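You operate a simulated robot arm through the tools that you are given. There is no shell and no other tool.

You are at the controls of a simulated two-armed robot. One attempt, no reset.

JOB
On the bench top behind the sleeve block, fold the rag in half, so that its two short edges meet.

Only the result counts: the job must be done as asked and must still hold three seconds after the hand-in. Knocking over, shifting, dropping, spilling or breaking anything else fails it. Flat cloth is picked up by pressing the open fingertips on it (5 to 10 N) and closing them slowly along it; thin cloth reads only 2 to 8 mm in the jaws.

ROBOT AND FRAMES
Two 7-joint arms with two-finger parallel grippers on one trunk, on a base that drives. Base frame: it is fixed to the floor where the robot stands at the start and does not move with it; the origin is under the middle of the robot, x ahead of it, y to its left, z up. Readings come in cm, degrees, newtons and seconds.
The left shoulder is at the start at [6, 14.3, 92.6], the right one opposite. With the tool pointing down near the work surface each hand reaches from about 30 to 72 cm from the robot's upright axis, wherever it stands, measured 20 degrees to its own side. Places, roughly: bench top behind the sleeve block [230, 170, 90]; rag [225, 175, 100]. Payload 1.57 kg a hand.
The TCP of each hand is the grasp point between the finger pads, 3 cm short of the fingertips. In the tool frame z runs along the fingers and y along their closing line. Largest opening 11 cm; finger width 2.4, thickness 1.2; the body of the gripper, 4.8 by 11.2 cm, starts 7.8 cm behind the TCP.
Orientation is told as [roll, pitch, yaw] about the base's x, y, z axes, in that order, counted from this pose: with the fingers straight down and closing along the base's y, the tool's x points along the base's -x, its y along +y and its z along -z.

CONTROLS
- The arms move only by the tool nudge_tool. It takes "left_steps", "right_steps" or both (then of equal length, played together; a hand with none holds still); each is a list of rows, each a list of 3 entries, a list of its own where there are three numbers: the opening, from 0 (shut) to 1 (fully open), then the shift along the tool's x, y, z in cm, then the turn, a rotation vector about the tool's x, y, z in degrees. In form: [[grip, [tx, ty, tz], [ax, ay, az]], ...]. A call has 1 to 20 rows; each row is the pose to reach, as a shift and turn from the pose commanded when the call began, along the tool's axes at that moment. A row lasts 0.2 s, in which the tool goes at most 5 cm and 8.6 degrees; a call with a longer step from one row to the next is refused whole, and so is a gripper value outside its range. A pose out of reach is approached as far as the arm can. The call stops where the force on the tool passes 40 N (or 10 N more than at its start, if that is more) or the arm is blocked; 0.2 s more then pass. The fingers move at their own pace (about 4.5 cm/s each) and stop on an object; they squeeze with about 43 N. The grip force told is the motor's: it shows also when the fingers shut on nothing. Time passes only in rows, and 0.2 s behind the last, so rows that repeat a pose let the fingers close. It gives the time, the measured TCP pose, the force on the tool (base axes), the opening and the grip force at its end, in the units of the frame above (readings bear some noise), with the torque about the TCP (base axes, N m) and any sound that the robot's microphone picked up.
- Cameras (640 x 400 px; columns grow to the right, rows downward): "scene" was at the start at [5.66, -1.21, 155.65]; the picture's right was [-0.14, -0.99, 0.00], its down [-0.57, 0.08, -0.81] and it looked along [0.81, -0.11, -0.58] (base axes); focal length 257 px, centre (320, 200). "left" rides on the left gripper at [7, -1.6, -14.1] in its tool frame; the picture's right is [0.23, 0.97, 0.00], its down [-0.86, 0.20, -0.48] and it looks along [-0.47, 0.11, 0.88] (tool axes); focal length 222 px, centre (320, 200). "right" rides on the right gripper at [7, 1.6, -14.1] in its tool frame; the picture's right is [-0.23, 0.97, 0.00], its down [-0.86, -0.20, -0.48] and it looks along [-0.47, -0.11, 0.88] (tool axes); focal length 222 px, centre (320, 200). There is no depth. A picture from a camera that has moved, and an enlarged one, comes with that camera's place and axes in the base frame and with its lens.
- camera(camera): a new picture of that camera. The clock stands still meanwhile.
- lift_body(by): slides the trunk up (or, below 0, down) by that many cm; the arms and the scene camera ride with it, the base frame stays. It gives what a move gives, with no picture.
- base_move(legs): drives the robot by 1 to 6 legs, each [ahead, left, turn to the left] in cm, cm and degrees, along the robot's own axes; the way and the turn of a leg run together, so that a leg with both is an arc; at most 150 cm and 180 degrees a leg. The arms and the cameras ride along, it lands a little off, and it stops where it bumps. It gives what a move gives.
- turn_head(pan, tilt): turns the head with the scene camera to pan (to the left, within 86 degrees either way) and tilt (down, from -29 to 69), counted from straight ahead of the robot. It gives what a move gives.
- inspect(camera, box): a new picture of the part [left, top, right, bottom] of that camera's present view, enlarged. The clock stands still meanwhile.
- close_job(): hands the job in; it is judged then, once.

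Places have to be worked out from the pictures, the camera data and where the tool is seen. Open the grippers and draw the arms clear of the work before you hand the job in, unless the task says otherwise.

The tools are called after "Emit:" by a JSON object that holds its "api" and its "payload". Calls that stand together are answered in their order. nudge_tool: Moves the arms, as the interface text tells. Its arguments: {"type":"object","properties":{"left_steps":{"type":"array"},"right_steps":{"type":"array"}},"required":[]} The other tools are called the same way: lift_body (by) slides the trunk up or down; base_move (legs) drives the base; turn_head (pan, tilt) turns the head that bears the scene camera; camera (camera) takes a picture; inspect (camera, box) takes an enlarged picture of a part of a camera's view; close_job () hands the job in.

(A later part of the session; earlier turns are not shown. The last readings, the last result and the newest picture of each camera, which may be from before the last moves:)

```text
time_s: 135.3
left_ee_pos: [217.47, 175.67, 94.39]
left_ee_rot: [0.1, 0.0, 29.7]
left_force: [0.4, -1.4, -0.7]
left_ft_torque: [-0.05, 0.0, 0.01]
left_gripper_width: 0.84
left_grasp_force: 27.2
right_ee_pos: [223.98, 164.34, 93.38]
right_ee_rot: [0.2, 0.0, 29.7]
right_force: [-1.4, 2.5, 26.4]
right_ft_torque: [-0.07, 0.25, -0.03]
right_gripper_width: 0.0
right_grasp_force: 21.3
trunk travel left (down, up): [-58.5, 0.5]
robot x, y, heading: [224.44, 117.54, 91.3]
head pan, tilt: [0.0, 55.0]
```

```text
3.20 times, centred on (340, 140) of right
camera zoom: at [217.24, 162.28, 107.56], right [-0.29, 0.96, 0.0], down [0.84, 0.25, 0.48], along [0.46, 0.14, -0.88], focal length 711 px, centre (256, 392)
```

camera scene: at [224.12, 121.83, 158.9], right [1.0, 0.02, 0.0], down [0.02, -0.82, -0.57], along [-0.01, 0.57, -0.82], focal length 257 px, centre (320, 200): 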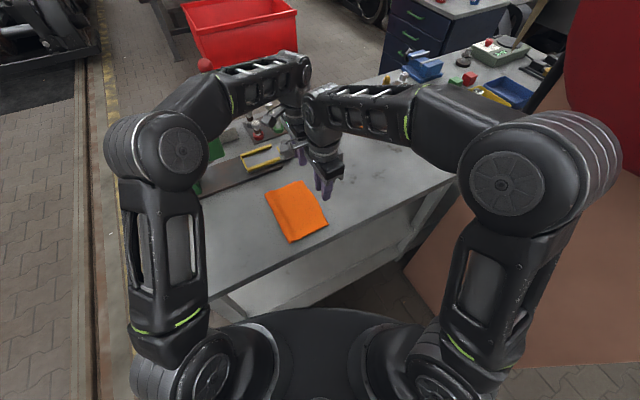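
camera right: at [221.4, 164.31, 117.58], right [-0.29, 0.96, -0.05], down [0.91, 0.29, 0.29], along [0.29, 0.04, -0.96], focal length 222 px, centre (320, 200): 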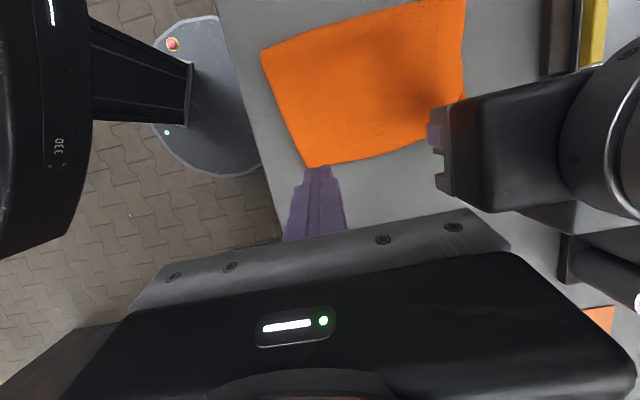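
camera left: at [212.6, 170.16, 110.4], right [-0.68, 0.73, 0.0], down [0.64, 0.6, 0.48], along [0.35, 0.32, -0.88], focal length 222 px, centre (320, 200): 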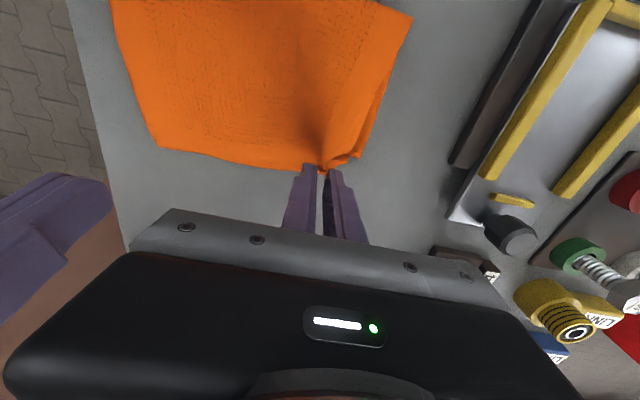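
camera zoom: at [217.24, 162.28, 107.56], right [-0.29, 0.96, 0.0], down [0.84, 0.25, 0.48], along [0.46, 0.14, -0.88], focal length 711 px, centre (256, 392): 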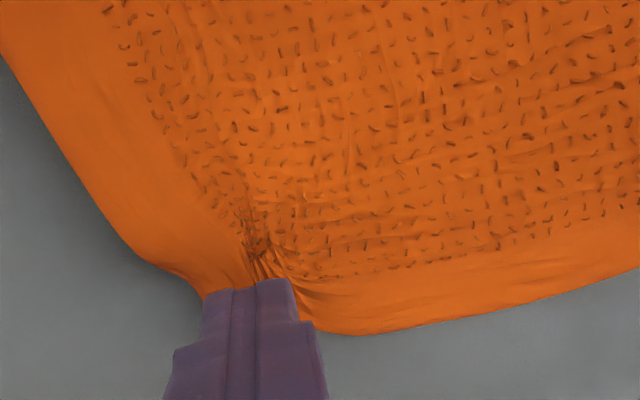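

The right side keeps slipping off flat cloth, so I'll change tactics: lift the left-held corner high to make the upper layer's edge stand up like a curtain, then take that edge with the right hand in the air. First the right hand goes up and clear, and the left lifts along an arc.

Emit:
{"api": "nudge_tool", "payload": {"left_steps": [[0, [0.1, 0, -0.8], [0, 0, 0]], [0, [0.3, 0, -1.8], [0, 0, 0]], [0, [0.6, 0, -2.8], [0, 0, 0]], [0, [1.0, 0, -3.8], [0, 0, 0]], [0, [1.5, 0, -4.8], [0, 0, 0]], [0, [2.1, 0, -5.8], [0, 0, 0]], [0, [2.8, 0, -6.8], [0, 0, 0]], [0, [3.6, 0, -7.8], [0, 0, 0]], [0, [4.4, 0, -8.7], [0, 0, 0]], [0, [5.2, 0, -9.5], [0, 0, 0]], [0, [5.8, 0, -10.1], [0, 0, 0]], [0, [6.4, 0, -10.6], [0, 0, 0]], [0, [6.4, 0, -10.6], [0, 0, 0]]], "right_steps": [[0, [0, 0, -0.8], [0, 0, 0]], [0.1, [-0.5, 0, -2], [0, 0, 0]], [0.2, [-1, -1, -4], [0, 0, 0]], [0.3, [-1.5, -2, -6.5], [0, 0, 0]], [0.36, [-2, -3, -9], [0, 0, 0]], [0.36, [-2, -3, -11.5], [0, 0, 0]], [0.36, [-2, -3, -13], [0, 0, 0]], [0.36, [-2, -3, -13], [0, 0, 0]], [0.36, [-2, -3, -13], [0, 0, 0]], [0.36, [-2, -3, -13], [0, 0, 0]], [0.36, [-2, -3, -13], [0, 0, 0]], [0.36, [-2, -3, -13], [0, 0, 0]], [0.36, [-2, -3, -13], [0, 0, 0]]]}}

Emit:
{"api": "camera", "payload": {"camera": "scene"}}

Emit:
{"api": "camera", "payload": {"camera": "right"}}

Emit:
{"api": "camera", "payload": {"camera": "left"}}

```text
time_s: 138.1
left_ee_pos: [211.92, 172.51, 104.94]
left_ee_rot: [0.0, -0.1, 29.7]
left_force: [0.2, -0.3, 0.1]
left_ft_torque: [0.01, -0.02, 0.02]
left_gripper_width: 0.81
left_grasp_force: 26.3
right_ee_pos: [227.32, 162.84, 106.25]
right_ee_rot: [0.0, 0.0, 29.7]
right_force: [-0.6, 0.0, 0.2]
right_ft_torque: [0.02, -0.01, -0.01]
right_gripper_width: 3.98
right_grasp_force: 0.0
trunk travel left (down, up): [-58.5, 0.5]
robot x, y, heading: [224.01, 117.4, 91.4]
head pan, tilt: [0.0, 55.0]
```

```text
taken
camera scene: at [224.12, 121.84, 158.9], right [1.0, 0.02, 0.0], down [0.02, -0.82, -0.57], along [-0.01, 0.57, -0.82], focal length 257 px, centre (320, 200)
```

scene: 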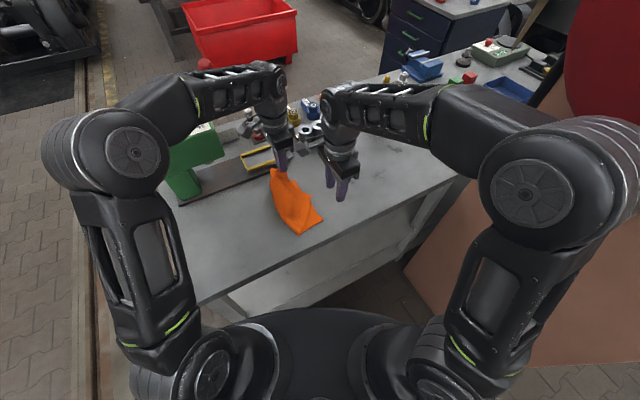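

```text
taken
camera right: at [220.54, 160.81, 120.52], right [-0.29, 0.96, 0.0], down [0.84, 0.25, 0.48], along [0.46, 0.14, -0.88], focal length 222 px, centre (320, 200)
```

right: 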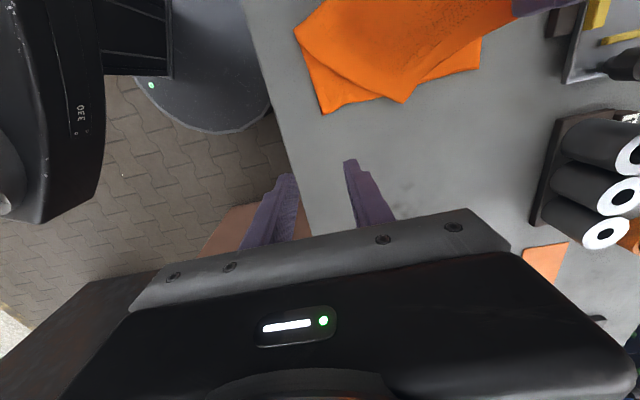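

```text
taken
camera left: at [206.67, 167.57, 119.19], right [-0.68, 0.73, 0.0], down [0.64, 0.6, 0.48], along [0.35, 0.32, -0.88], focal length 222 px, centre (320, 200)
```

left: 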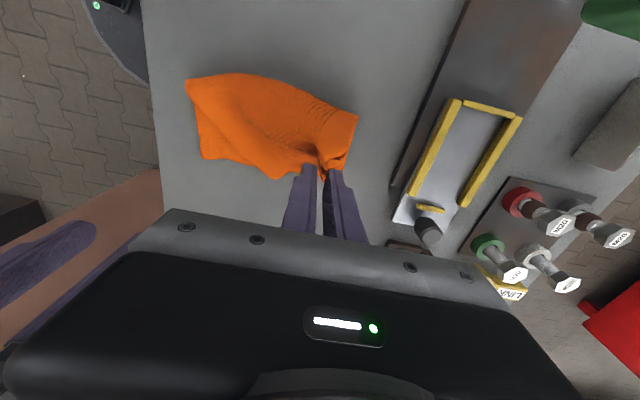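

The upper layer has come up as a curtain while the lower stays on the bench. I zoom in on it from the right hand's camera and the scene camera.

Emit:
{"api": "inspect", "payload": {"camera": "right", "box": [260, 0, 500, 150]}}

Emit:
{"api": "inspect", "payload": {"camera": "scene", "box": [240, 140, 360, 240]}}

Emit:
{"api": "inspect", "payload": {"camera": "left", "box": [170, 50, 390, 200]}}

```text
2.67 times, centred on (380, 75) of right
camera zoom: at [220.54, 160.81, 120.52], right [-0.29, 0.96, 0.0], down [0.84, 0.25, 0.48], along [0.46, 0.14, -0.88], focal length 592 px, centre (160, 533)
```

zoom: 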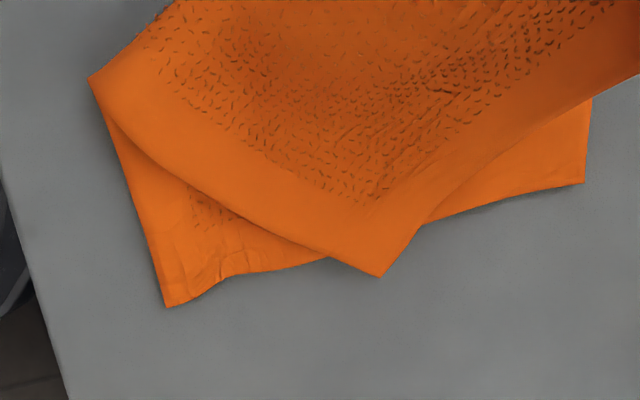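

```text
4.00 times, centred on (300, 190) of scene
camera zoom: at [224.12, 121.84, 158.9], right [1.0, 0.02, 0.0], down [0.02, -0.82, -0.57], along [-0.01, 0.57, -0.82], focal length 1027 px, centre (400, 240)
```

zoom: 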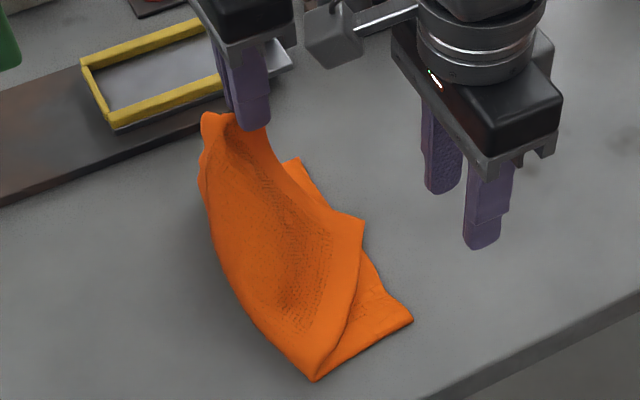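

```text
2.67 times, centred on (280, 125) of left
camera zoom: at [206.67, 167.57, 119.19], right [-0.68, 0.73, 0.0], down [0.64, 0.6, 0.48], along [0.35, 0.32, -0.88], focal length 592 px, centre (427, 400)
```

zoom: 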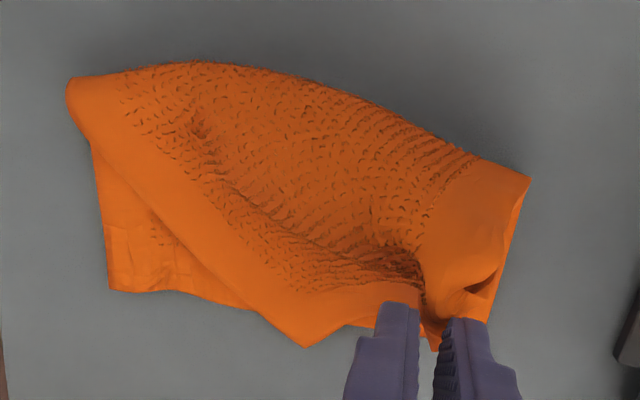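

The near corner of the upper layer trails at about (276.4, 39.4) while the lower layer's edge lies at u≈274.6–275.3. I lay the held far corner back down along the arc, but ending about 2.7 cm further toward −u than before, so it meets (slightly overshoots) the lower far corner.

Emit:
{"api": "nudge_tool", "payload": {"left_steps": [[0, [-0.6, 0, 0.6], [0, 0, 0]], [0, [-1.2, 0, 1.2], [0, 0, 0]], [0, [-1.9, 0, 1.9], [0, 0, 0]], [0, [-2.5, 0, 2.8], [0, 0, 0]], [0, [-3.0, 0, 3.7], [0, 0, 0]], [0, [-3.4, 0, 4.6], [0, 0, 0]], [0, [-3.8, 0, 5.5], [0, 0, 0]], [0, [-4.0, 0, 6.4], [0, 0, 0]], [0, [-4.1, 0, 7.3], [0, 0, 0]], [0, [-4.1, 0, 8.2], [0, 0, 0]], [0, [-4.0, 0, 9.1], [0, 0, 0]], [0, [-3.8, 0, 10.0], [0, 0, 0]], [0, [-3.6, 0, 10.8], [0, 0, 0]], [0, [-3.6, 0, 10.8], [0, 0, 0]]]}}

Emit:
{"api": "camera", "payload": {"camera": "right"}}

Emit:
{"api": "inspect", "payload": {"camera": "right", "box": [260, 0, 500, 150]}}

Emit:
{"api": "inspect", "payload": {"camera": "scene", "box": [240, 140, 360, 240]}}

```text
time_s: 141.1
left_ee_pos: [214.99, 174.21, 94.31]
left_ee_rot: [0.0, -0.1, 29.7]
left_force: [0.7, 0.6, 2.0]
left_ft_torque: [-0.04, 0.0, 0.0]
left_gripper_width: 0.83
left_grasp_force: 26.7
right_ee_pos: [227.25, 162.78, 106.43]
right_ee_rot: [0.0, 0.1, 29.7]
right_force: [0.1, -0.1, 1.4]
right_ft_torque: [0.0, 0.02, 0.02]
right_gripper_width: 3.96
right_grasp_force: 0.0
trunk travel left (down, up): [-58.5, 0.5]
robot x, y, heading: [224.34, 117.55, 91.3]
head pan, tilt: [0.0, 55.0]
```

```text
taken
camera right: at [220.54, 160.79, 120.53], right [-0.29, 0.96, 0.0], down [0.84, 0.25, 0.48], along [0.46, 0.14, -0.88], focal length 222 px, centre (320, 200)
```

right: 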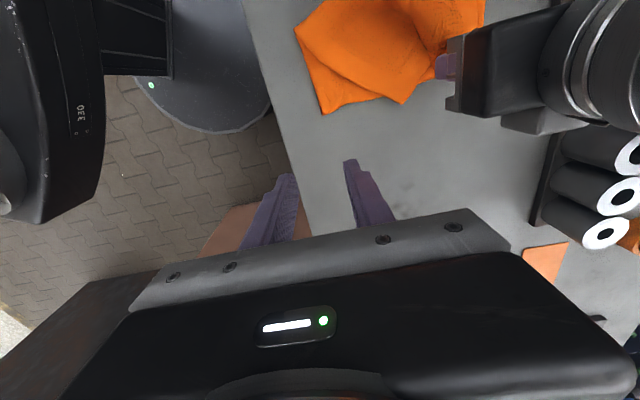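

```text
2.67 times, centred on (380, 75) of right
camera zoom: at [220.54, 160.79, 120.53], right [-0.29, 0.96, 0.0], down [0.84, 0.25, 0.48], along [0.46, 0.14, -0.88], focal length 592 px, centre (160, 533)
```

zoom: 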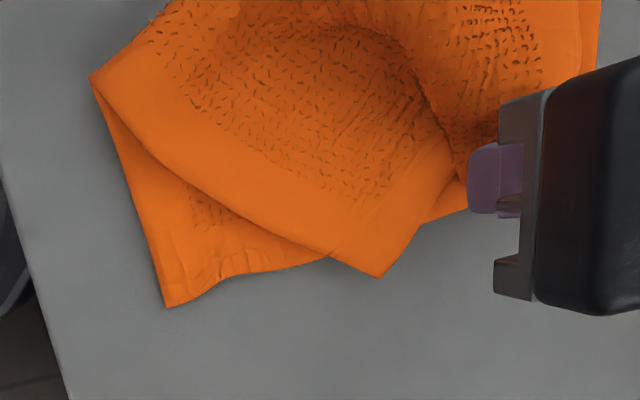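

```text
4.00 times, centred on (300, 190) of scene
camera zoom: at [224.12, 121.82, 158.91], right [1.0, 0.02, 0.0], down [0.02, -0.82, -0.57], along [-0.01, 0.57, -0.82], focal length 1027 px, centre (400, 240)
```

zoom: 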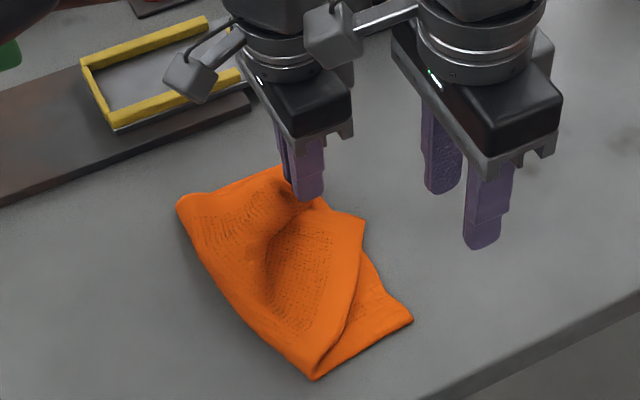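

The far corner came back but the near corner stayed behind, so the upper layer lies skewed. I release the left hand here and raise it clear, so the near corner can be worked with free space.

Emit:
{"api": "nudge_tool", "payload": {"left_steps": [[0, [0, 0, 0.3], [0, 0, 0]], [0.1, [0, 0, 0.3], [0, 0, 0]], [0.16, [0, 0, 0.3], [0, 0, 0]], [0.22, [0, 0, 0.3], [0, 0, 0]], [0.22, [0, 0, 0], [0, 0, 0]], [0.22, [0, 0, -1.5], [0, 0, 0]], [0.22, [0, 0, -4], [0, 0, 0]], [0.22, [0, 0, -7], [0, 0, 0]], [0.22, [0, 0, -10], [0, 0, 0]], [0.22, [0, 0, -12], [0, 0, 0]], [0.22, [0, 0, -12], [0, 0, 0]]]}}

Emit:
{"api": "inspect", "payload": {"camera": "right", "box": [260, 0, 500, 150]}}

Emit:
{"api": "inspect", "payload": {"camera": "left", "box": [150, 30, 390, 190]}}

Emit:
{"api": "inspect", "payload": {"camera": "scene", "box": [240, 140, 360, 240]}}

```text
time_s: 143.5
left_ee_pos: [215.08, 174.4, 106.14]
left_ee_rot: [0.0, 0.0, 29.7]
left_force: [0.5, -0.2, -0.7]
left_ft_torque: [-0.04, 0.03, 0.02]
left_gripper_width: 2.42
left_grasp_force: 0.0
right_ee_pos: [227.22, 162.84, 106.4]
right_ee_rot: [0.1, 0.0, 29.7]
right_force: [-0.2, -0.3, 0.0]
right_ft_torque: [0.0, 0.01, 0.0]
right_gripper_width: 3.99
right_grasp_force: 0.1
trunk travel left (down, up): [-58.5, 0.5]
robot x, y, heading: [224.54, 117.38, 91.5]
head pan, tilt: [0.0, 55.0]
```

```text
2.67 times, centred on (380, 75) of right
camera zoom: at [220.52, 160.81, 120.52], right [-0.29, 0.96, 0.0], down [0.84, 0.25, 0.48], along [0.46, 0.14, -0.88], focal length 592 px, centre (160, 533)
```

zoom: 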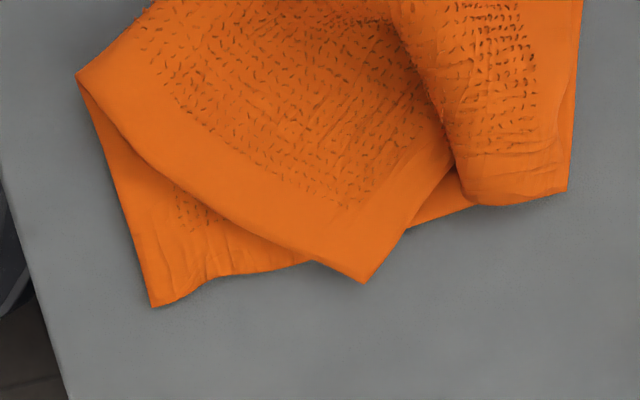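

```text
2.50 times, centred on (270, 110) of left
camera zoom: at [209.69, 169.55, 120.29], right [-0.68, 0.73, 0.0], down [0.64, 0.6, 0.48], along [0.35, 0.33, -0.88], focal length 555 px, centre (445, 425)
```

zoom: 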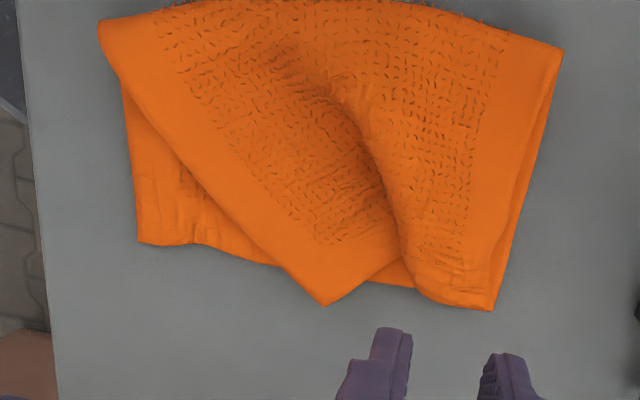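

```text
4.00 times, centred on (300, 190) of scene
camera zoom: at [224.11, 121.84, 158.9], right [1.0, 0.02, 0.0], down [0.02, -0.82, -0.57], along [-0.01, 0.57, -0.82], focal length 1027 px, centre (400, 240)
```

zoom: 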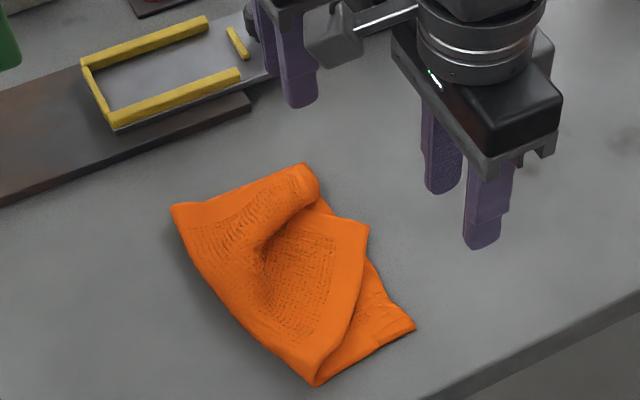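

The far corners now agree within half a centimetre. The upper near corner lies at (276.4, 38.5) and belongs at the lower near corner (275.3, 28.7). I move the left hand aside and bring the open right hand astride that free corner to pinch it from both sides.

Emit:
{"api": "nudge_tool", "payload": {"left_steps": [[0.22, [2.5, 0, -0.5], [0, 0, 0]], [0.22, [5, 0, -1], [0, 0, 0]], [0.22, [7.5, 0, -1.5], [0, 0, 0]], [0.22, [10, 0, -2], [0, 0, 0]], [0.22, [12.5, 0.5, -2.5], [0, 0, 0]], [0.1, [14, 1, -3], [0, 0, 0]], [0, [14, 1, -3], [0, 0, 0]], [0, [14, 1, -3], [0, 0, 0]], [0, [14, 1, -3], [0, 0, 0]]], "right_steps": [[0.4, [0, 0, 0], [0, 0, 0]], [0.4, [0, 0, 0], [0, 0, 0]], [0.4, [0.5, 2.5, 0], [0, 0, 0]], [0.4, [1, 5, 0], [0, 0, 0]], [0.4, [1.5, 7.5, 0], [0, 0, 0]], [0.4, [1.9, 10.1, 1], [0, 0, 0]], [0.4, [1.9, 10.1, 4], [0, 0, 0]], [0.4, [1.9, 10.1, 7], [0, 0, 0]], [0.4, [1.9, 10.1, 8.5], [0, 0, 0]]]}}

Emit:
{"api": "camera", "payload": {"camera": "right"}}

Emit:
{"api": "inspect", "payload": {"camera": "right", "box": [220, 50, 460, 200]}}

Emit:
{"api": "camera", "payload": {"camera": "scene"}}

```text
time_s: 145.5
left_ee_pos: [202.38, 168.36, 109.16]
left_ee_rot: [0.0, 0.0, 29.7]
left_force: [0.3, -0.4, 0.6]
left_ft_torque: [0.03, -0.02, 0.03]
left_gripper_width: 0.0
left_grasp_force: 21.3
right_ee_pos: [220.77, 170.45, 97.89]
right_ee_rot: [0.0, 0.0, 29.7]
right_force: [-0.3, 1.0, 0.3]
right_ft_torque: [0.01, -0.03, 0.04]
right_gripper_width: 4.39
right_grasp_force: 0.1
trunk travel left (down, up): [-58.5, 0.5]
robot x, y, heading: [224.03, 117.57, 91.3]
head pan, tilt: [0.0, 55.0]
```

```text
taken
camera right: at [213.89, 168.49, 112.04], right [-0.29, 0.96, 0.0], down [0.84, 0.25, 0.48], along [0.46, 0.14, -0.88], focal length 222 px, centre (320, 200)
```

right: 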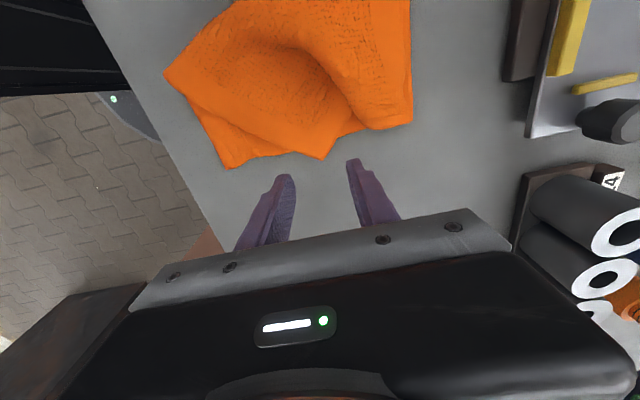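

```text
2.67 times, centred on (340, 125) of right
camera zoom: at [213.89, 168.49, 112.04], right [-0.29, 0.96, 0.0], down [0.84, 0.25, 0.48], along [0.46, 0.14, -0.88], focal length 592 px, centre (267, 400)
```

zoom: 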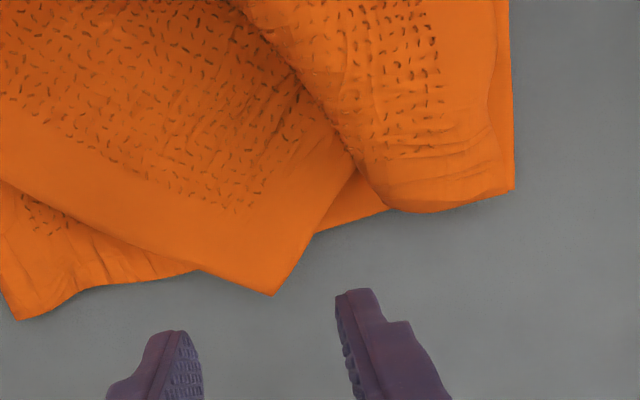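

```text
taken
camera scene: at [224.11, 121.83, 158.9], right [1.0, 0.02, 0.0], down [0.02, -0.82, -0.57], along [-0.01, 0.57, -0.82], focal length 257 px, centre (320, 200)
```

scene: 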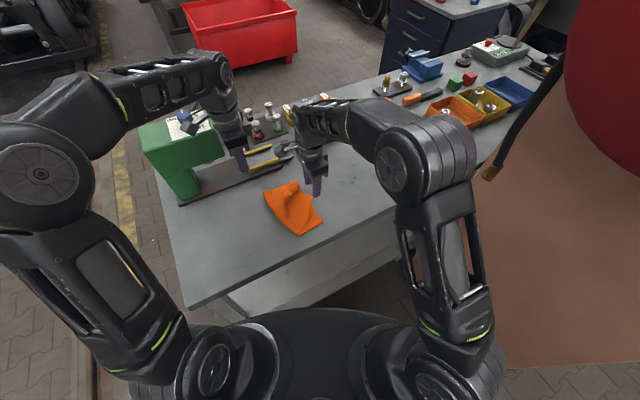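

The right fingers straddle the free corner at (276.4, 38.4) with the cloth between them. I lower them to just above the bench.

Emit:
{"api": "nudge_tool", "payload": {"right_steps": [[0.4, [0, 0.1, 1.5], [0, 0, 0]], [0.4, [0, 0.1, 3], [0, 0, 0]], [0.4, [0, 0.1, 4], [0, 0, 0]], [0.4, [0, 0.1, 4.5], [0, 0, 0]], [0.4, [0, 0.1, 4.8], [0, 0, 0]], [0.4, [0, 0.1, 4.8], [0, 0, 0]]]}}

Emit:
{"api": "inspect", "payload": {"camera": "right", "box": [240, 80, 420, 200]}}

```text
time_s: 146.9
left_ee_pos: [202.51, 168.38, 109.06]
left_ee_rot: [0.1, 0.0, 29.7]
left_force: [-0.6, -0.3, 0.7]
left_ft_torque: [0.03, -0.01, -0.03]
left_gripper_width: 0.0
left_grasp_force: 21.2
right_ee_pos: [220.68, 170.77, 93.0]
right_ee_rot: [0.0, 0.0, 29.7]
right_force: [0.1, 0.5, -0.7]
right_ft_torque: [0.0, 0.0, -0.03]
right_gripper_width: 4.39
right_grasp_force: 0.1
trunk travel left (down, up): [-58.5, 0.5]
robot x, y, heading: [224.48, 117.8, 91.0]
head pan, tilt: [0.0, 55.0]
```

```text
3.33 times, centred on (330, 140) of right
camera zoom: at [213.9, 168.7, 107.17], right [-0.29, 0.96, 0.0], down [0.84, 0.25, 0.48], along [0.46, 0.14, -0.88], focal length 740 px, centre (287, 400)
```

zoom: 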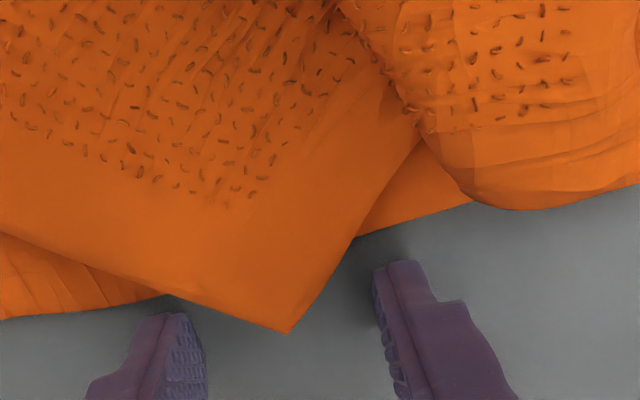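

The fingers stand on both sides of the corner at bench level. I close slowly to gather and pinch it.

Emit:
{"api": "nudge_tool", "payload": {"right_steps": [[0.36, [0, 0, 0], [0, 0, 0]], [0.32, [0, 0, 0], [0, 0, 0]], [0.29, [0, 0, 0], [0, 0, 0]], [0.26, [0, 0, 0], [0, 0, 0]], [0.23, [0, 0, 0], [0, 0, 0]], [0.2, [0, 0, 0], [0, 0, 0]], [0.17, [0, 0, 0], [0, 0, 0]], [0.14, [0, 0, 0], [0, 0, 0]], [0.11, [0, 0, 0], [0, 0, 0]], [0.08, [0, 0, 0], [0, 0, 0]], [0.05, [0, 0, 0], [0, 0, 0]], [0.02, [0, 0, 0], [0, 0, 0]], [0, [0, 0, 0], [0, 0, 0]], [0, [0, 0, 0], [0, 0, 0]]]}}

Emit:
{"api": "inspect", "payload": {"camera": "right", "box": [240, 80, 420, 200]}}

```text
time_s: 149.9
left_ee_pos: [202.43, 168.32, 109.12]
left_ee_rot: [0.0, 0.0, 29.7]
left_force: [0.9, 0.0, 0.3]
left_ft_torque: [0.02, 0.01, -0.01]
left_gripper_width: 0.01
left_grasp_force: 21.4
right_ee_pos: [220.68, 170.68, 93.04]
right_ee_rot: [0.1, 0.0, 29.7]
right_force: [0.5, -0.8, -0.7]
right_ft_torque: [0.0, 0.01, 0.04]
right_gripper_width: 0.26
right_grasp_force: 23.7
trunk travel left (down, up): [-58.5, 0.5]
robot x, y, heading: [224.5, 117.28, 91.4]
head pan, tilt: [0.0, 55.0]
```

```text
3.33 times, centred on (330, 140) of right
camera zoom: at [213.89, 168.71, 107.19], right [-0.29, 0.96, 0.0], down [0.84, 0.25, 0.48], along [0.46, 0.14, -0.88], focal length 740 px, centre (287, 400)
```

zoom: 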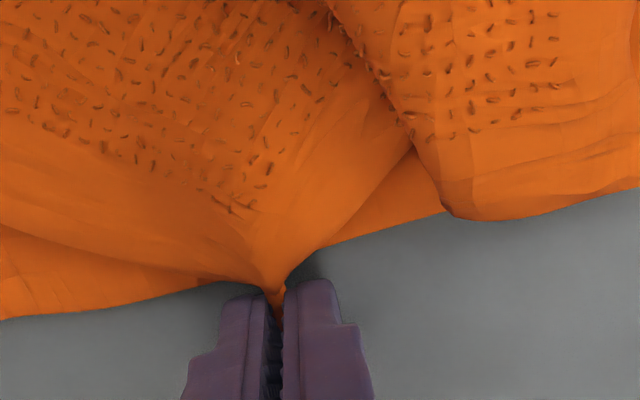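

The right hand now holds the upper near corner firmly (2.6 mm). I lift it 2.5 cm and carry it 6 cm toward −v.

Emit:
{"api": "nudge_tool", "payload": {"right_steps": [[0, [0, 0, -0.8], [0, 0, 0]], [0, [0, 0, -1.6], [0, 0, 0]], [0, [0, 0, -2.5], [0, 0, 0]], [0, [0, -0.8, -3], [0, 0, 0]], [0, [0, -1.6, -3.2], [0, 0, 0]], [0, [0, -2.5, -3.5], [0, 0, 0]], [0, [0, -3.4, -3.5], [0, 0, 0]], [0, [0, -4.3, -3.5], [0, 0, 0]], [0, [0, -5.2, -3.5], [0, 0, 0]], [0, [0, -6, -3.5], [0, 0, 0]], [0, [0, -6, -3.5], [0, 0, 0]]]}}

Emit:
{"api": "inspect", "payload": {"camera": "scene", "box": [240, 140, 360, 240]}}

Emit:
{"api": "camera", "payload": {"camera": "right"}}

Emit:
{"api": "camera", "payload": {"camera": "left"}}

```text
time_s: 152.3
left_ee_pos: [202.4, 168.35, 109.11]
left_ee_rot: [0.0, 0.1, 29.7]
left_force: [0.0, 0.3, -0.7]
left_ft_torque: [0.0, 0.01, -0.01]
left_gripper_width: 0.0
left_grasp_force: 21.7
right_ee_pos: [223.54, 165.45, 96.58]
right_ee_rot: [0.0, 0.0, 29.7]
right_force: [0.0, 0.0, 0.3]
right_ft_torque: [-0.02, -0.03, -0.04]
right_gripper_width: 0.28
right_grasp_force: 24.1
trunk travel left (down, up): [-58.5, 0.5]
robot x, y, heading: [224.39, 117.54, 91.5]
head pan, tilt: [0.0, 55.0]
```

```text
4.00 times, centred on (300, 190) of scene
camera zoom: at [224.1, 121.85, 158.9], right [1.0, 0.02, 0.0], down [0.02, -0.82, -0.57], along [-0.01, 0.57, -0.82], focal length 1027 px, centre (400, 240)
```

zoom: 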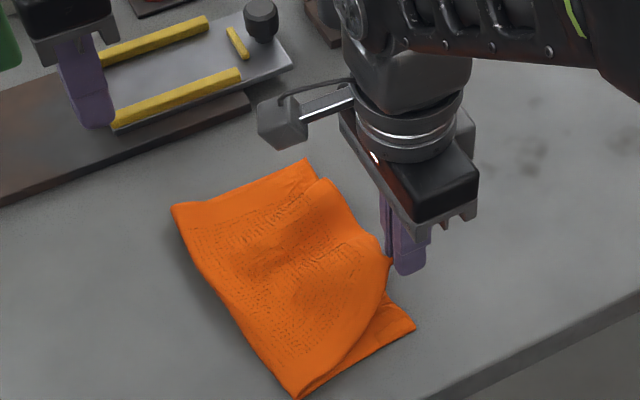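

```text
taken
camera right: at [216.76, 163.48, 110.7], right [-0.29, 0.96, 0.0], down [0.84, 0.25, 0.48], along [0.46, 0.14, -0.88], focal length 222 px, centre (320, 200)
```

right: 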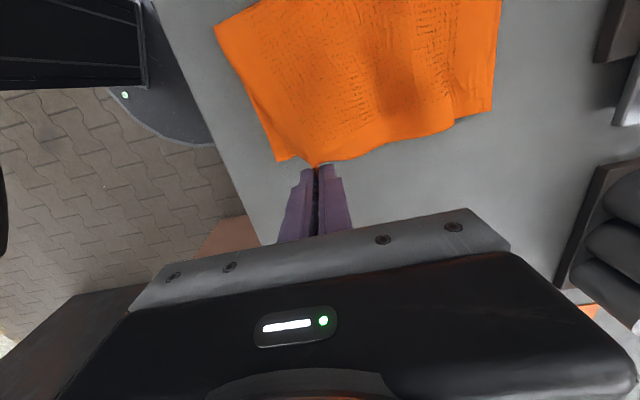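

```text
taken
camera left: at [197.17, 163.46, 123.29], right [-0.68, 0.73, 0.0], down [0.64, 0.6, 0.48], along [0.35, 0.33, -0.88], focal length 222 px, centre (320, 200)
```

left: 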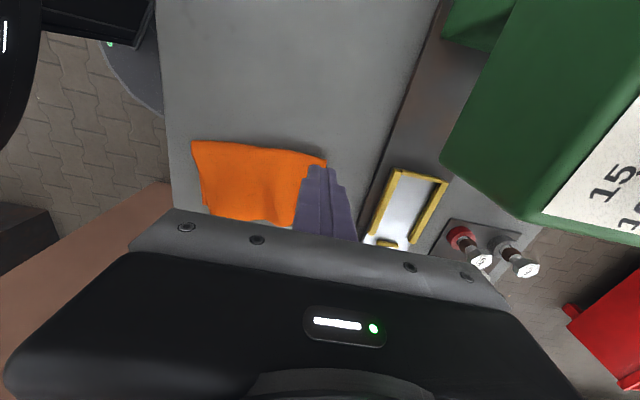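

The upper layer is nearly square again. Before the next move I bring the closed left fingers over the far corner area (u≈271.5, v≈45.3) to pin it.

Emit:
{"api": "nudge_tool", "payload": {"left_steps": [[0, [-2.5, 0, 0], [0, 0, 0]], [0, [-5, 0, 0.5], [0, 0, 0]], [0, [-7.5, 0, 1.5], [0, 0, 0]], [0, [-10, -0.1, 3], [0, 0, 0]], [0, [-12.2, -0.2, 5], [0, 0, 0]], [0, [-12.2, -0.2, 8], [0, 0, 0]], [0, [-12.2, -0.2, 11], [0, 0, 0]], [0, [-12.2, -0.2, 13.2], [0, 0, 0]], [0, [-12.2, -0.2, 14.3], [0, 0, 0]], [0, [-12.2, -0.2, 14.3], [0, 0, 0]]]}}

Emit:
{"api": "inspect", "payload": {"camera": "left", "box": [150, 40, 390, 200]}}

```text
time_s: 154.5
left_ee_pos: [213.2, 174.29, 94.77]
left_ee_rot: [-0.1, 0.1, 29.8]
left_force: [-0.1, -0.4, -0.5]
left_ft_torque: [-0.01, 0.01, 0.0]
left_gripper_width: 0.0
left_grasp_force: 21.6
right_ee_pos: [223.5, 165.57, 96.67]
right_ee_rot: [0.0, -0.1, 29.7]
right_force: [0.8, -0.3, 0.2]
right_ft_torque: [-0.06, -0.01, -0.03]
right_gripper_width: 0.24
right_grasp_force: 23.9
trunk travel left (down, up): [-58.5, 0.5]
robot x, y, heading: [224.12, 118.11, 91.2]
head pan, tilt: [0.0, 55.0]
```

```text
2.50 times, centred on (270, 120) of left
camera zoom: at [207.82, 169.33, 108.9], right [-0.68, 0.73, 0.0], down [0.64, 0.6, 0.48], along [0.35, 0.32, -0.88], focal length 555 px, centre (445, 400)
```

zoom: 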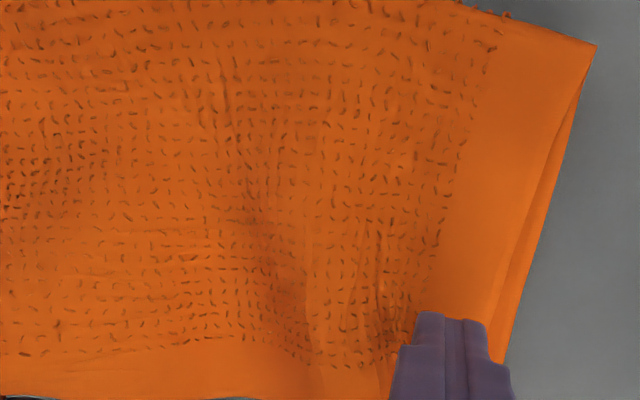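

I check the far corner from the other cameras before pressing.

Emit:
{"api": "inspect", "payload": {"camera": "scene", "box": [260, 150, 360, 230]}}

Emit:
{"api": "inspect", "payload": {"camera": "right", "box": [270, 0, 530, 180]}}

```text
5.00 times, centred on (310, 190) of scene
camera zoom: at [224.11, 121.83, 158.9], right [1.0, 0.02, 0.0], down [0.02, -0.82, -0.57], along [-0.01, 0.57, -0.82], focal length 1284 px, centre (370, 250)
```

zoom: 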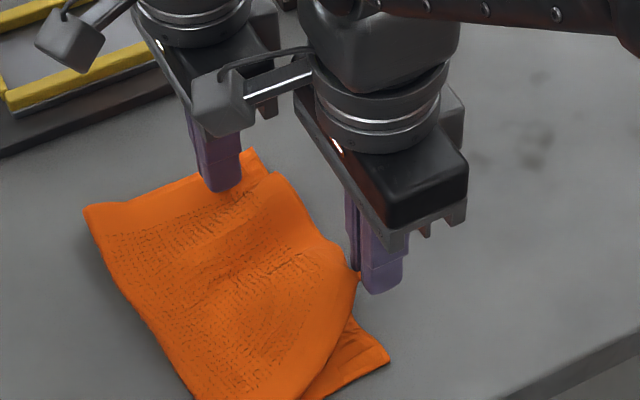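

```text
2.22 times, centred on (400, 90) of right
camera zoom: at [216.76, 163.48, 110.71], right [-0.29, 0.96, 0.0], down [0.84, 0.25, 0.48], along [0.46, 0.14, -0.88], focal length 494 px, centre (142, 444)
```

zoom: 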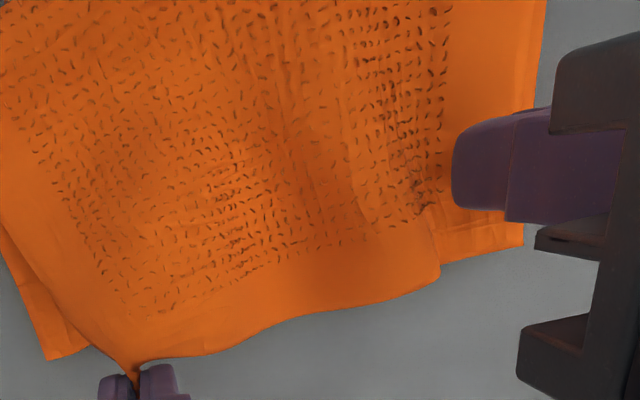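

The upper far corner was drawn to about (275.3, 44.5), short of the lower far corner (275, 47.8). I press the left fingers down lightly to pin the far side, then move the held near corner another 2.5 cm toward −v.

Emit:
{"api": "nudge_tool", "payload": {"left_steps": [[0, [0, 0, 0.4], [0, 0, 0]], [0, [0, 0, 0.7], [0, 0, 0]], [0, [0, 0, 0.95], [0, 0, 0]], [0, [0, 0, 1.05], [0, 0, 0]], [0, [0, 0, 1.05], [0, 0, 0]], [0, [0, 0, 1.05], [0, 0, 0]], [0, [0, 0, 1.05], [0, 0, 0]], [0, [0, 0, 1.05], [0, 0, 0]], [0, [0, 0, 1.05], [0, 0, 0]]], "right_steps": [[0, [0, 0, 0], [0, 0, 0]], [0, [0, 0, 0], [0, 0, 0]], [0, [0, 0, 0], [0, 0, 0]], [0, [0, 0, 0], [0, 0, 0]], [0, [0, -0.6, 0], [0, 0, 0]], [0, [0, -1.2, 0], [0, 0, 0]], [0, [0, -1.8, 0], [0, 0, 0]], [0, [0, -2.5, 0], [0, 0, 0]], [0, [0, -2.5, 0], [0, 0, 0]]]}}

Emit:
{"api": "inspect", "payload": {"camera": "right", "box": [270, 0, 530, 180]}}

```text
time_s: 156.5
left_ee_pos: [213.04, 174.17, 93.78]
left_ee_rot: [0.1, -0.1, 29.7]
left_force: [-0.6, -0.2, 1.8]
left_ft_torque: [0.01, -0.04, 0.0]
left_gripper_width: 0.0
left_grasp_force: 21.4
right_ee_pos: [224.85, 163.32, 96.47]
right_ee_rot: [0.0, 0.0, 29.7]
right_force: [0.8, 0.3, -0.6]
right_ft_torque: [0.0, 0.05, 0.0]
right_gripper_width: 0.28
right_grasp_force: 23.9
trunk travel left (down, up): [-58.5, 0.5]
robot x, y, heading: [224.27, 117.37, 91.5]
head pan, tilt: [0.0, 55.0]
```

```text
2.22 times, centred on (400, 90) of right
camera zoom: at [218.07, 161.32, 110.64], right [-0.29, 0.96, 0.0], down [0.84, 0.25, 0.48], along [0.46, 0.14, -0.88], focal length 494 px, centre (142, 444)
```

zoom: 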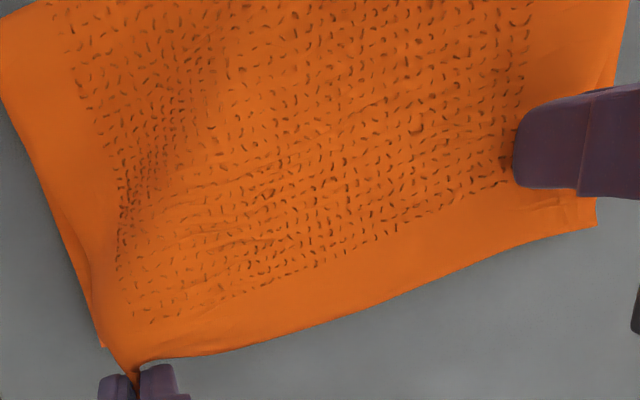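

Pinning let the upper layer spread out properly: its short edge is straight and the far corners nearly coincide. To re-form the fold cleanly I want both upper corners in hand, so I raise the left hand and turn it 45° for pinching the far corner astride.

Emit:
{"api": "nudge_tool", "payload": {"left_steps": [[0, [0, 0, -1], [0, 0, 0]], [0.1, [0, 0, -3], [0, 0, 0]], [0.2, [0, 0, -5], [0, 0, -8]], [0.3, [0, 0, -7], [0, 0, -16]], [0.38, [0, 0, -8], [0, 0, -24]], [0.38, [0, 0, -8], [0, 0, -32]], [0.38, [0, 0, -8], [0, 0, -40]], [0.38, [0, 0, -8], [0, 0, -45]], [0.38, [0, 0, -8], [0, 0, -45]]]}}

Emit:
{"api": "camera", "payload": {"camera": "left"}}

Emit:
{"api": "inspect", "payload": {"camera": "left", "box": [200, 40, 440, 200]}}

Emit:
{"api": "inspect", "payload": {"camera": "right", "box": [270, 0, 530, 180]}}

```text
time_s: 158.5
left_ee_pos: [213.23, 174.12, 101.85]
left_ee_rot: [-0.1, 0.0, 74.8]
left_force: [0.1, -0.8, 0.1]
left_ft_torque: [0.0, 0.0, -0.03]
left_gripper_width: 4.18
left_grasp_force: 0.1
right_ee_pos: [224.71, 163.25, 96.48]
right_ee_rot: [-0.1, 0.0, 29.7]
right_force: [-0.3, -0.1, 0.1]
right_ft_torque: [0.03, 0.0, 0.01]
right_gripper_width: 0.28
right_grasp_force: 23.9
trunk travel left (down, up): [-58.5, 0.5]
robot x, y, heading: [224.12, 117.78, 91.1]
head pan, tilt: [0.0, 55.0]
```

```text
taken
camera left: at [212.84, 167.01, 115.99], right [-1.0, 0.04, 0.0], down [0.03, 0.88, 0.48], along [0.02, 0.48, -0.88], focal length 222 px, centre (320, 200)
```

left: 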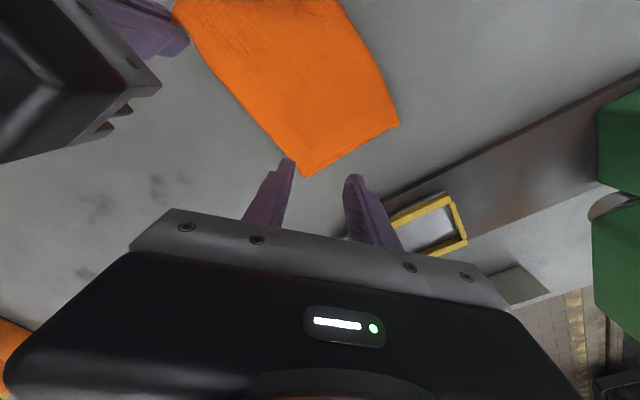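

```text
2.50 times, centred on (320, 120) of left
camera zoom: at [212.84, 167.01, 115.99], right [-1.0, 0.04, 0.0], down [0.03, 0.88, 0.48], along [0.02, 0.48, -0.88], focal length 555 px, centre (320, 400)
```

zoom: 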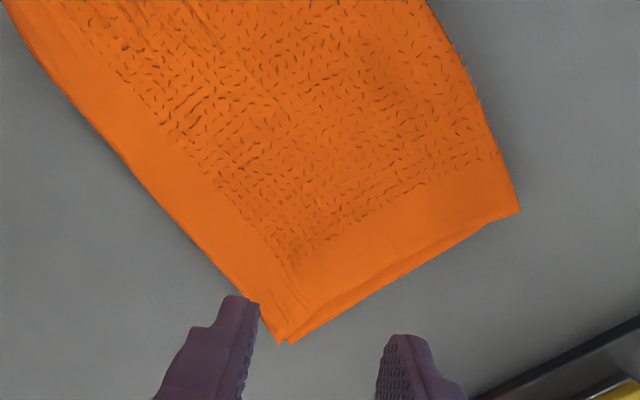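

```text
2.22 times, centred on (400, 90) of right
camera zoom: at [218.08, 161.33, 110.64], right [-0.29, 0.96, 0.0], down [0.84, 0.25, 0.48], along [0.46, 0.14, -0.88], focal length 494 px, centre (142, 444)
```

zoom: 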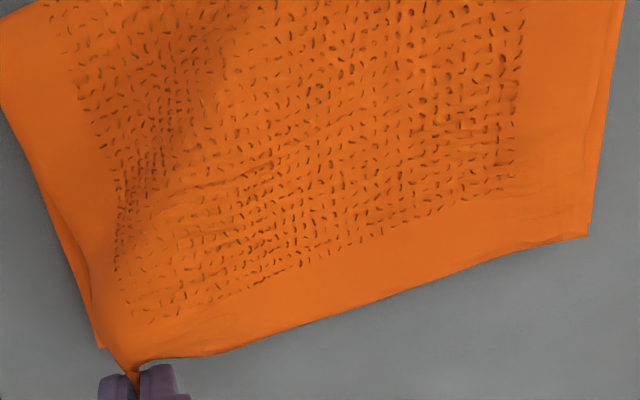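

The far corners now coincide within a few millimetres. For the near corner I tilt the right hand 20° outwards (to leave room for the other hand) and lower the held corner onto the lower near corner at (275.3, 28.5).

Emit:
{"api": "nudge_tool", "payload": {"right_steps": [[0, [0, -0.3, 0], [0, 4, 0]], [0, [0, -0.6, 0.2], [0, 8, 0]], [0, [0, -0.9, 0.5], [0, 12, 0]], [0, [0, -1.2, 0.9], [0, 16, 0]], [0, [0, -1.4, 1.3], [0, 20, 0]], [0, [0, -1.4, 1.7], [0, 20, 0]], [0, [0, -1.4, 2.1], [0, 20, 0]], [0, [0, -1.4, 2.4], [0, 20, 0]], [0, [0, -1.4, 2.6], [0, 20, 0]], [0, [0, -1.4, 2.6], [0, 20, 0]]]}}

Emit:
{"api": "camera", "payload": {"camera": "right"}}

Emit:
{"api": "inspect", "payload": {"camera": "left", "box": [120, 0, 440, 190]}}

Emit:
{"api": "inspect", "payload": {"camera": "scene", "box": [240, 150, 360, 240]}}

```text
time_s: 160.7
left_ee_pos: [213.08, 174.13, 101.9]
left_ee_rot: [-0.1, 0.0, 74.7]
left_force: [0.2, -0.4, -0.3]
left_ft_torque: [0.0, 0.03, 0.03]
left_gripper_width: 4.17
left_grasp_force: 0.0
right_ee_pos: [225.56, 161.94, 94.09]
right_ee_rot: [-0.1, 20.0, 29.7]
right_force: [-1.1, -0.5, -0.2]
right_ft_torque: [0.0, -0.03, 0.03]
right_gripper_width: 0.24
right_grasp_force: 23.9
trunk travel left (down, up): [-58.5, 0.5]
robot x, y, heading: [224.26, 117.39, 91.5]
head pan, tilt: [0.0, 55.0]
```

```text
taken
camera right: at [223.34, 162.63, 109.65], right [-0.3, 0.95, -0.08], down [0.94, 0.31, 0.16], along [0.17, -0.03, -0.98], focal length 222 px, centre (320, 200)
```

right: 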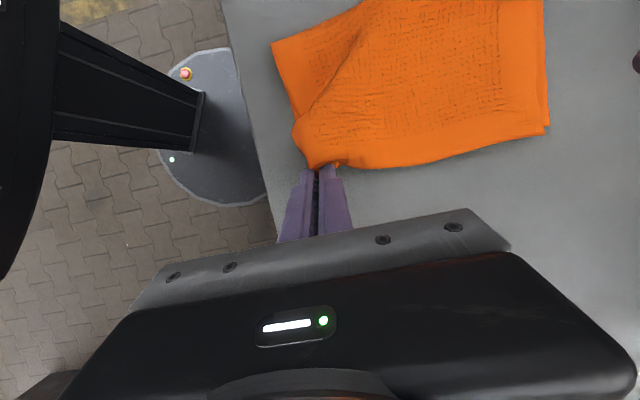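

```text
2.00 times, centred on (280, 95) of left
camera zoom: at [212.83, 167.01, 115.99], right [-1.0, 0.04, 0.0], down [0.03, 0.88, 0.48], along [0.02, 0.48, -0.88], focal length 444 px, centre (400, 410)
```

zoom: 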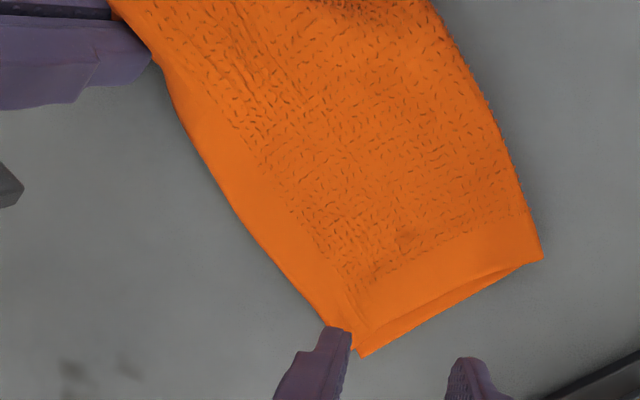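

```text
4.44 times, centred on (300, 195) of scene
camera zoom: at [224.11, 121.83, 158.9], right [1.0, 0.02, 0.0], down [0.02, -0.82, -0.57], along [-0.01, 0.57, -0.82], focal length 1141 px, centre (409, 222)
```

zoom: 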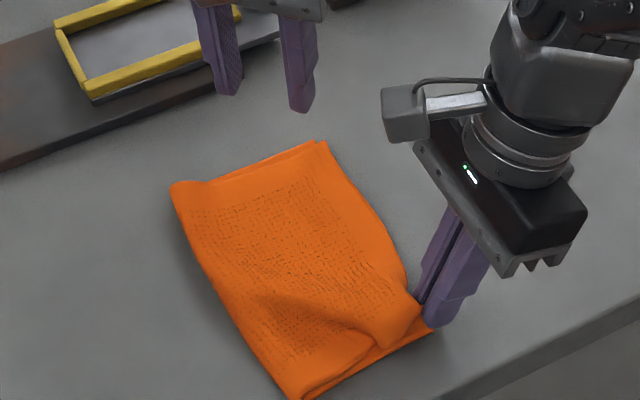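

I zoom in on the near side to see how the upper layer's slack lies.

Emit:
{"api": "inspect", "payload": {"camera": "right", "box": [250, 0, 570, 190]}}

```text
2.00 times, centred on (410, 95) of right
camera zoom: at [223.34, 162.63, 109.65], right [-0.3, 0.95, -0.08], down [0.94, 0.31, 0.16], along [0.17, -0.03, -0.98], focal length 444 px, centre (140, 410)
```

zoom: 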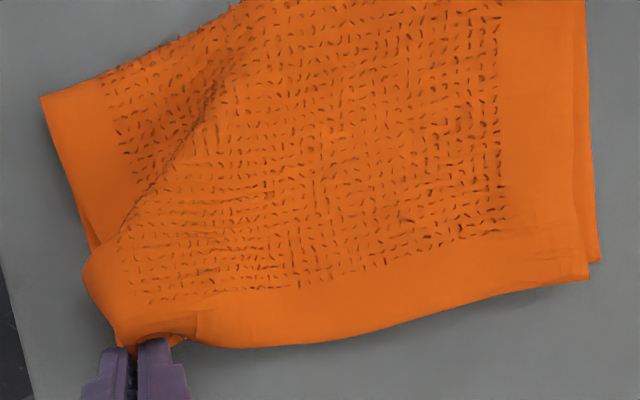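

The slack sits in the near part of the upper layer; the near crest must move about 1.4 cm toward −u. I press the right hand's tips down to pin both near corners together.

Emit:
{"api": "nudge_tool", "payload": {"right_steps": [[0, [-0.07, 0, 0.19], [0, 0, 0]], [0, [-0.14, 0, 0.38], [0, 0, 0]], [0, [-0.17, 0, 0.47], [0, 0, 0]], [0, [-0.17, 0, 0.47], [0, 0, 0]]]}}

```text
time_s: 161.7
left_ee_pos: [213.13, 174.08, 101.92]
left_ee_rot: [0.1, 0.0, 74.7]
left_force: [-0.4, 0.6, -0.4]
left_ft_torque: [-0.01, 0.0, -0.01]
left_gripper_width: 4.16
left_grasp_force: 0.1
right_ee_pos: [225.55, 162.1, 93.41]
right_ee_rot: [0.0, 19.9, 29.6]
right_force: [0.1, 0.9, -0.1]
right_ft_torque: [0.0, 0.02, 0.01]
right_gripper_width: 0.27
right_grasp_force: 23.8
trunk travel left (down, up): [-58.5, 0.5]
robot x, y, heading: [224.28, 117.55, 91.4]
head pan, tilt: [0.0, 55.0]
```

No contact yet; I lower another 0.2 cm.

Emit:
{"api": "nudge_tool", "payload": {"right_steps": [[0, [-0.04, 0, 0.1], [0, 0, 0]], [0, [-0.08, 0, 0.22], [0, 0, 0]], [0, [-0.08, 0, 0.22], [0, 0, 0]]]}}

Emit:
{"api": "inspect", "payload": {"camera": "right", "box": [250, 40, 490, 190]}}

```text
time_s: 162.5
left_ee_pos: [213.15, 174.26, 101.84]
left_ee_rot: [0.0, 0.0, 74.8]
left_force: [-0.2, 0.5, 0.6]
left_ft_torque: [0.0, -0.03, -0.05]
left_gripper_width: 4.19
left_grasp_force: 0.1
right_ee_pos: [225.48, 162.11, 93.27]
right_ee_rot: [0.1, 20.0, 29.7]
right_force: [2.2, -0.1, 5.7]
right_ft_torque: [-0.03, -0.06, 0.03]
right_gripper_width: 0.25
right_grasp_force: 24.1
trunk travel left (down, up): [-58.5, 0.5]
robot x, y, heading: [224.65, 117.49, 91.4]
head pan, tilt: [0.0, 55.0]
```

```text
2.67 times, centred on (370, 115) of right
camera zoom: at [223.3, 162.68, 108.92], right [-0.3, 0.95, -0.08], down [0.94, 0.31, 0.16], along [0.17, -0.03, -0.98], focal length 592 px, centre (187, 427)
```

zoom: 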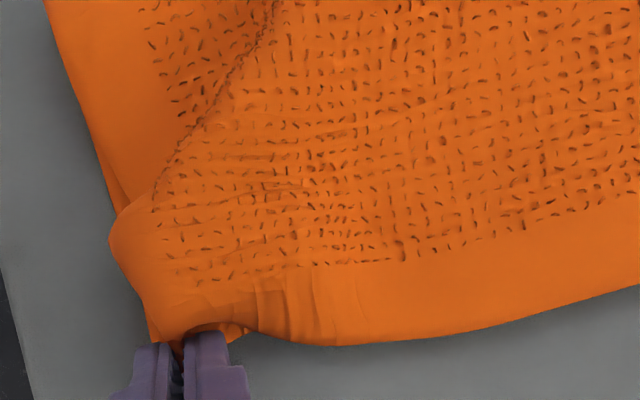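

Both near corners are pinned with about 6 N. Now I bring the closed left fingers over the upper layer near the near crest (u≈266, v≈31).

Emit:
{"api": "nudge_tool", "payload": {"left_steps": [[0.2, [1, -0.4, -1.5], [0, 0, 6]], [0, [3.5, -1.5, -1.5], [0, 0, 13]], [0, [6.5, -2.8, -1.5], [0, 0, 20]], [0, [9.5, -4.2, -1.5], [0, 0, 27]], [0, [12.3, -5.4, -1.5], [0, 0, 36]], [0, [14.07, -6.15, -1], [0, 0, 45]], [0, [14.07, -6.15, 1.5], [0, 0, 45]], [0, [14.07, -6.15, 4], [0, 0, 45]], [0, [14.07, -6.15, 5.5], [0, 0, 45]], [0, [14.07, -6.15, 5.5], [0, 0, 45]]]}}

Emit:
{"api": "camera", "payload": {"camera": "left"}}

Emit:
{"api": "inspect", "payload": {"camera": "scene", "box": [230, 140, 370, 245]}}

```text
refused: row 5 steps farther than a row can; nothing moved
```

```text
taken
camera left: at [212.85, 166.98, 116.02], right [-1.0, 0.04, 0.0], down [0.03, 0.88, 0.48], along [0.02, 0.48, -0.88], focal length 222 px, centre (320, 200)
```

left: 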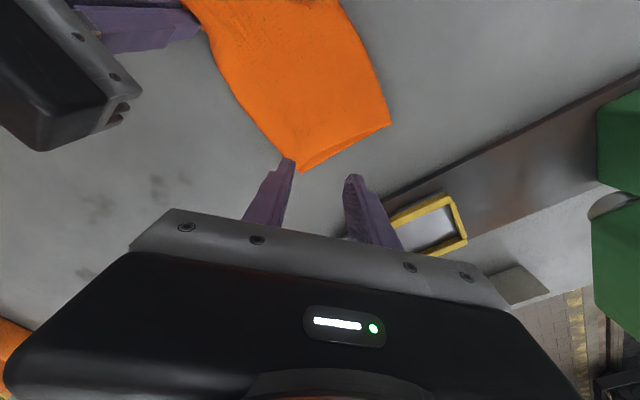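

```text
3.81 times, centred on (300, 192) of scene
camera zoom: at [224.14, 121.79, 158.91], right [1.0, 0.02, 0.0], down [0.02, -0.82, -0.57], along [-0.01, 0.57, -0.82], focal length 978 px, centre (396, 229)
```

zoom: 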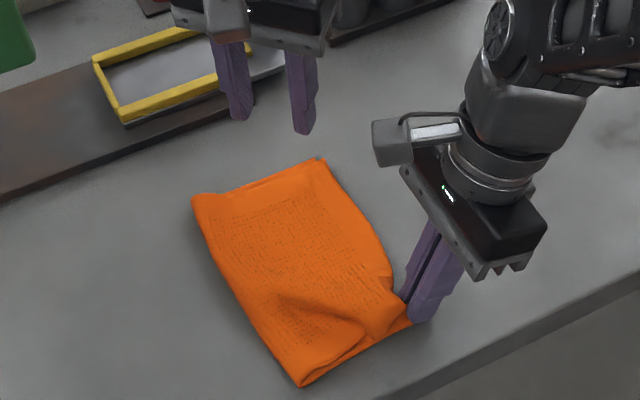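

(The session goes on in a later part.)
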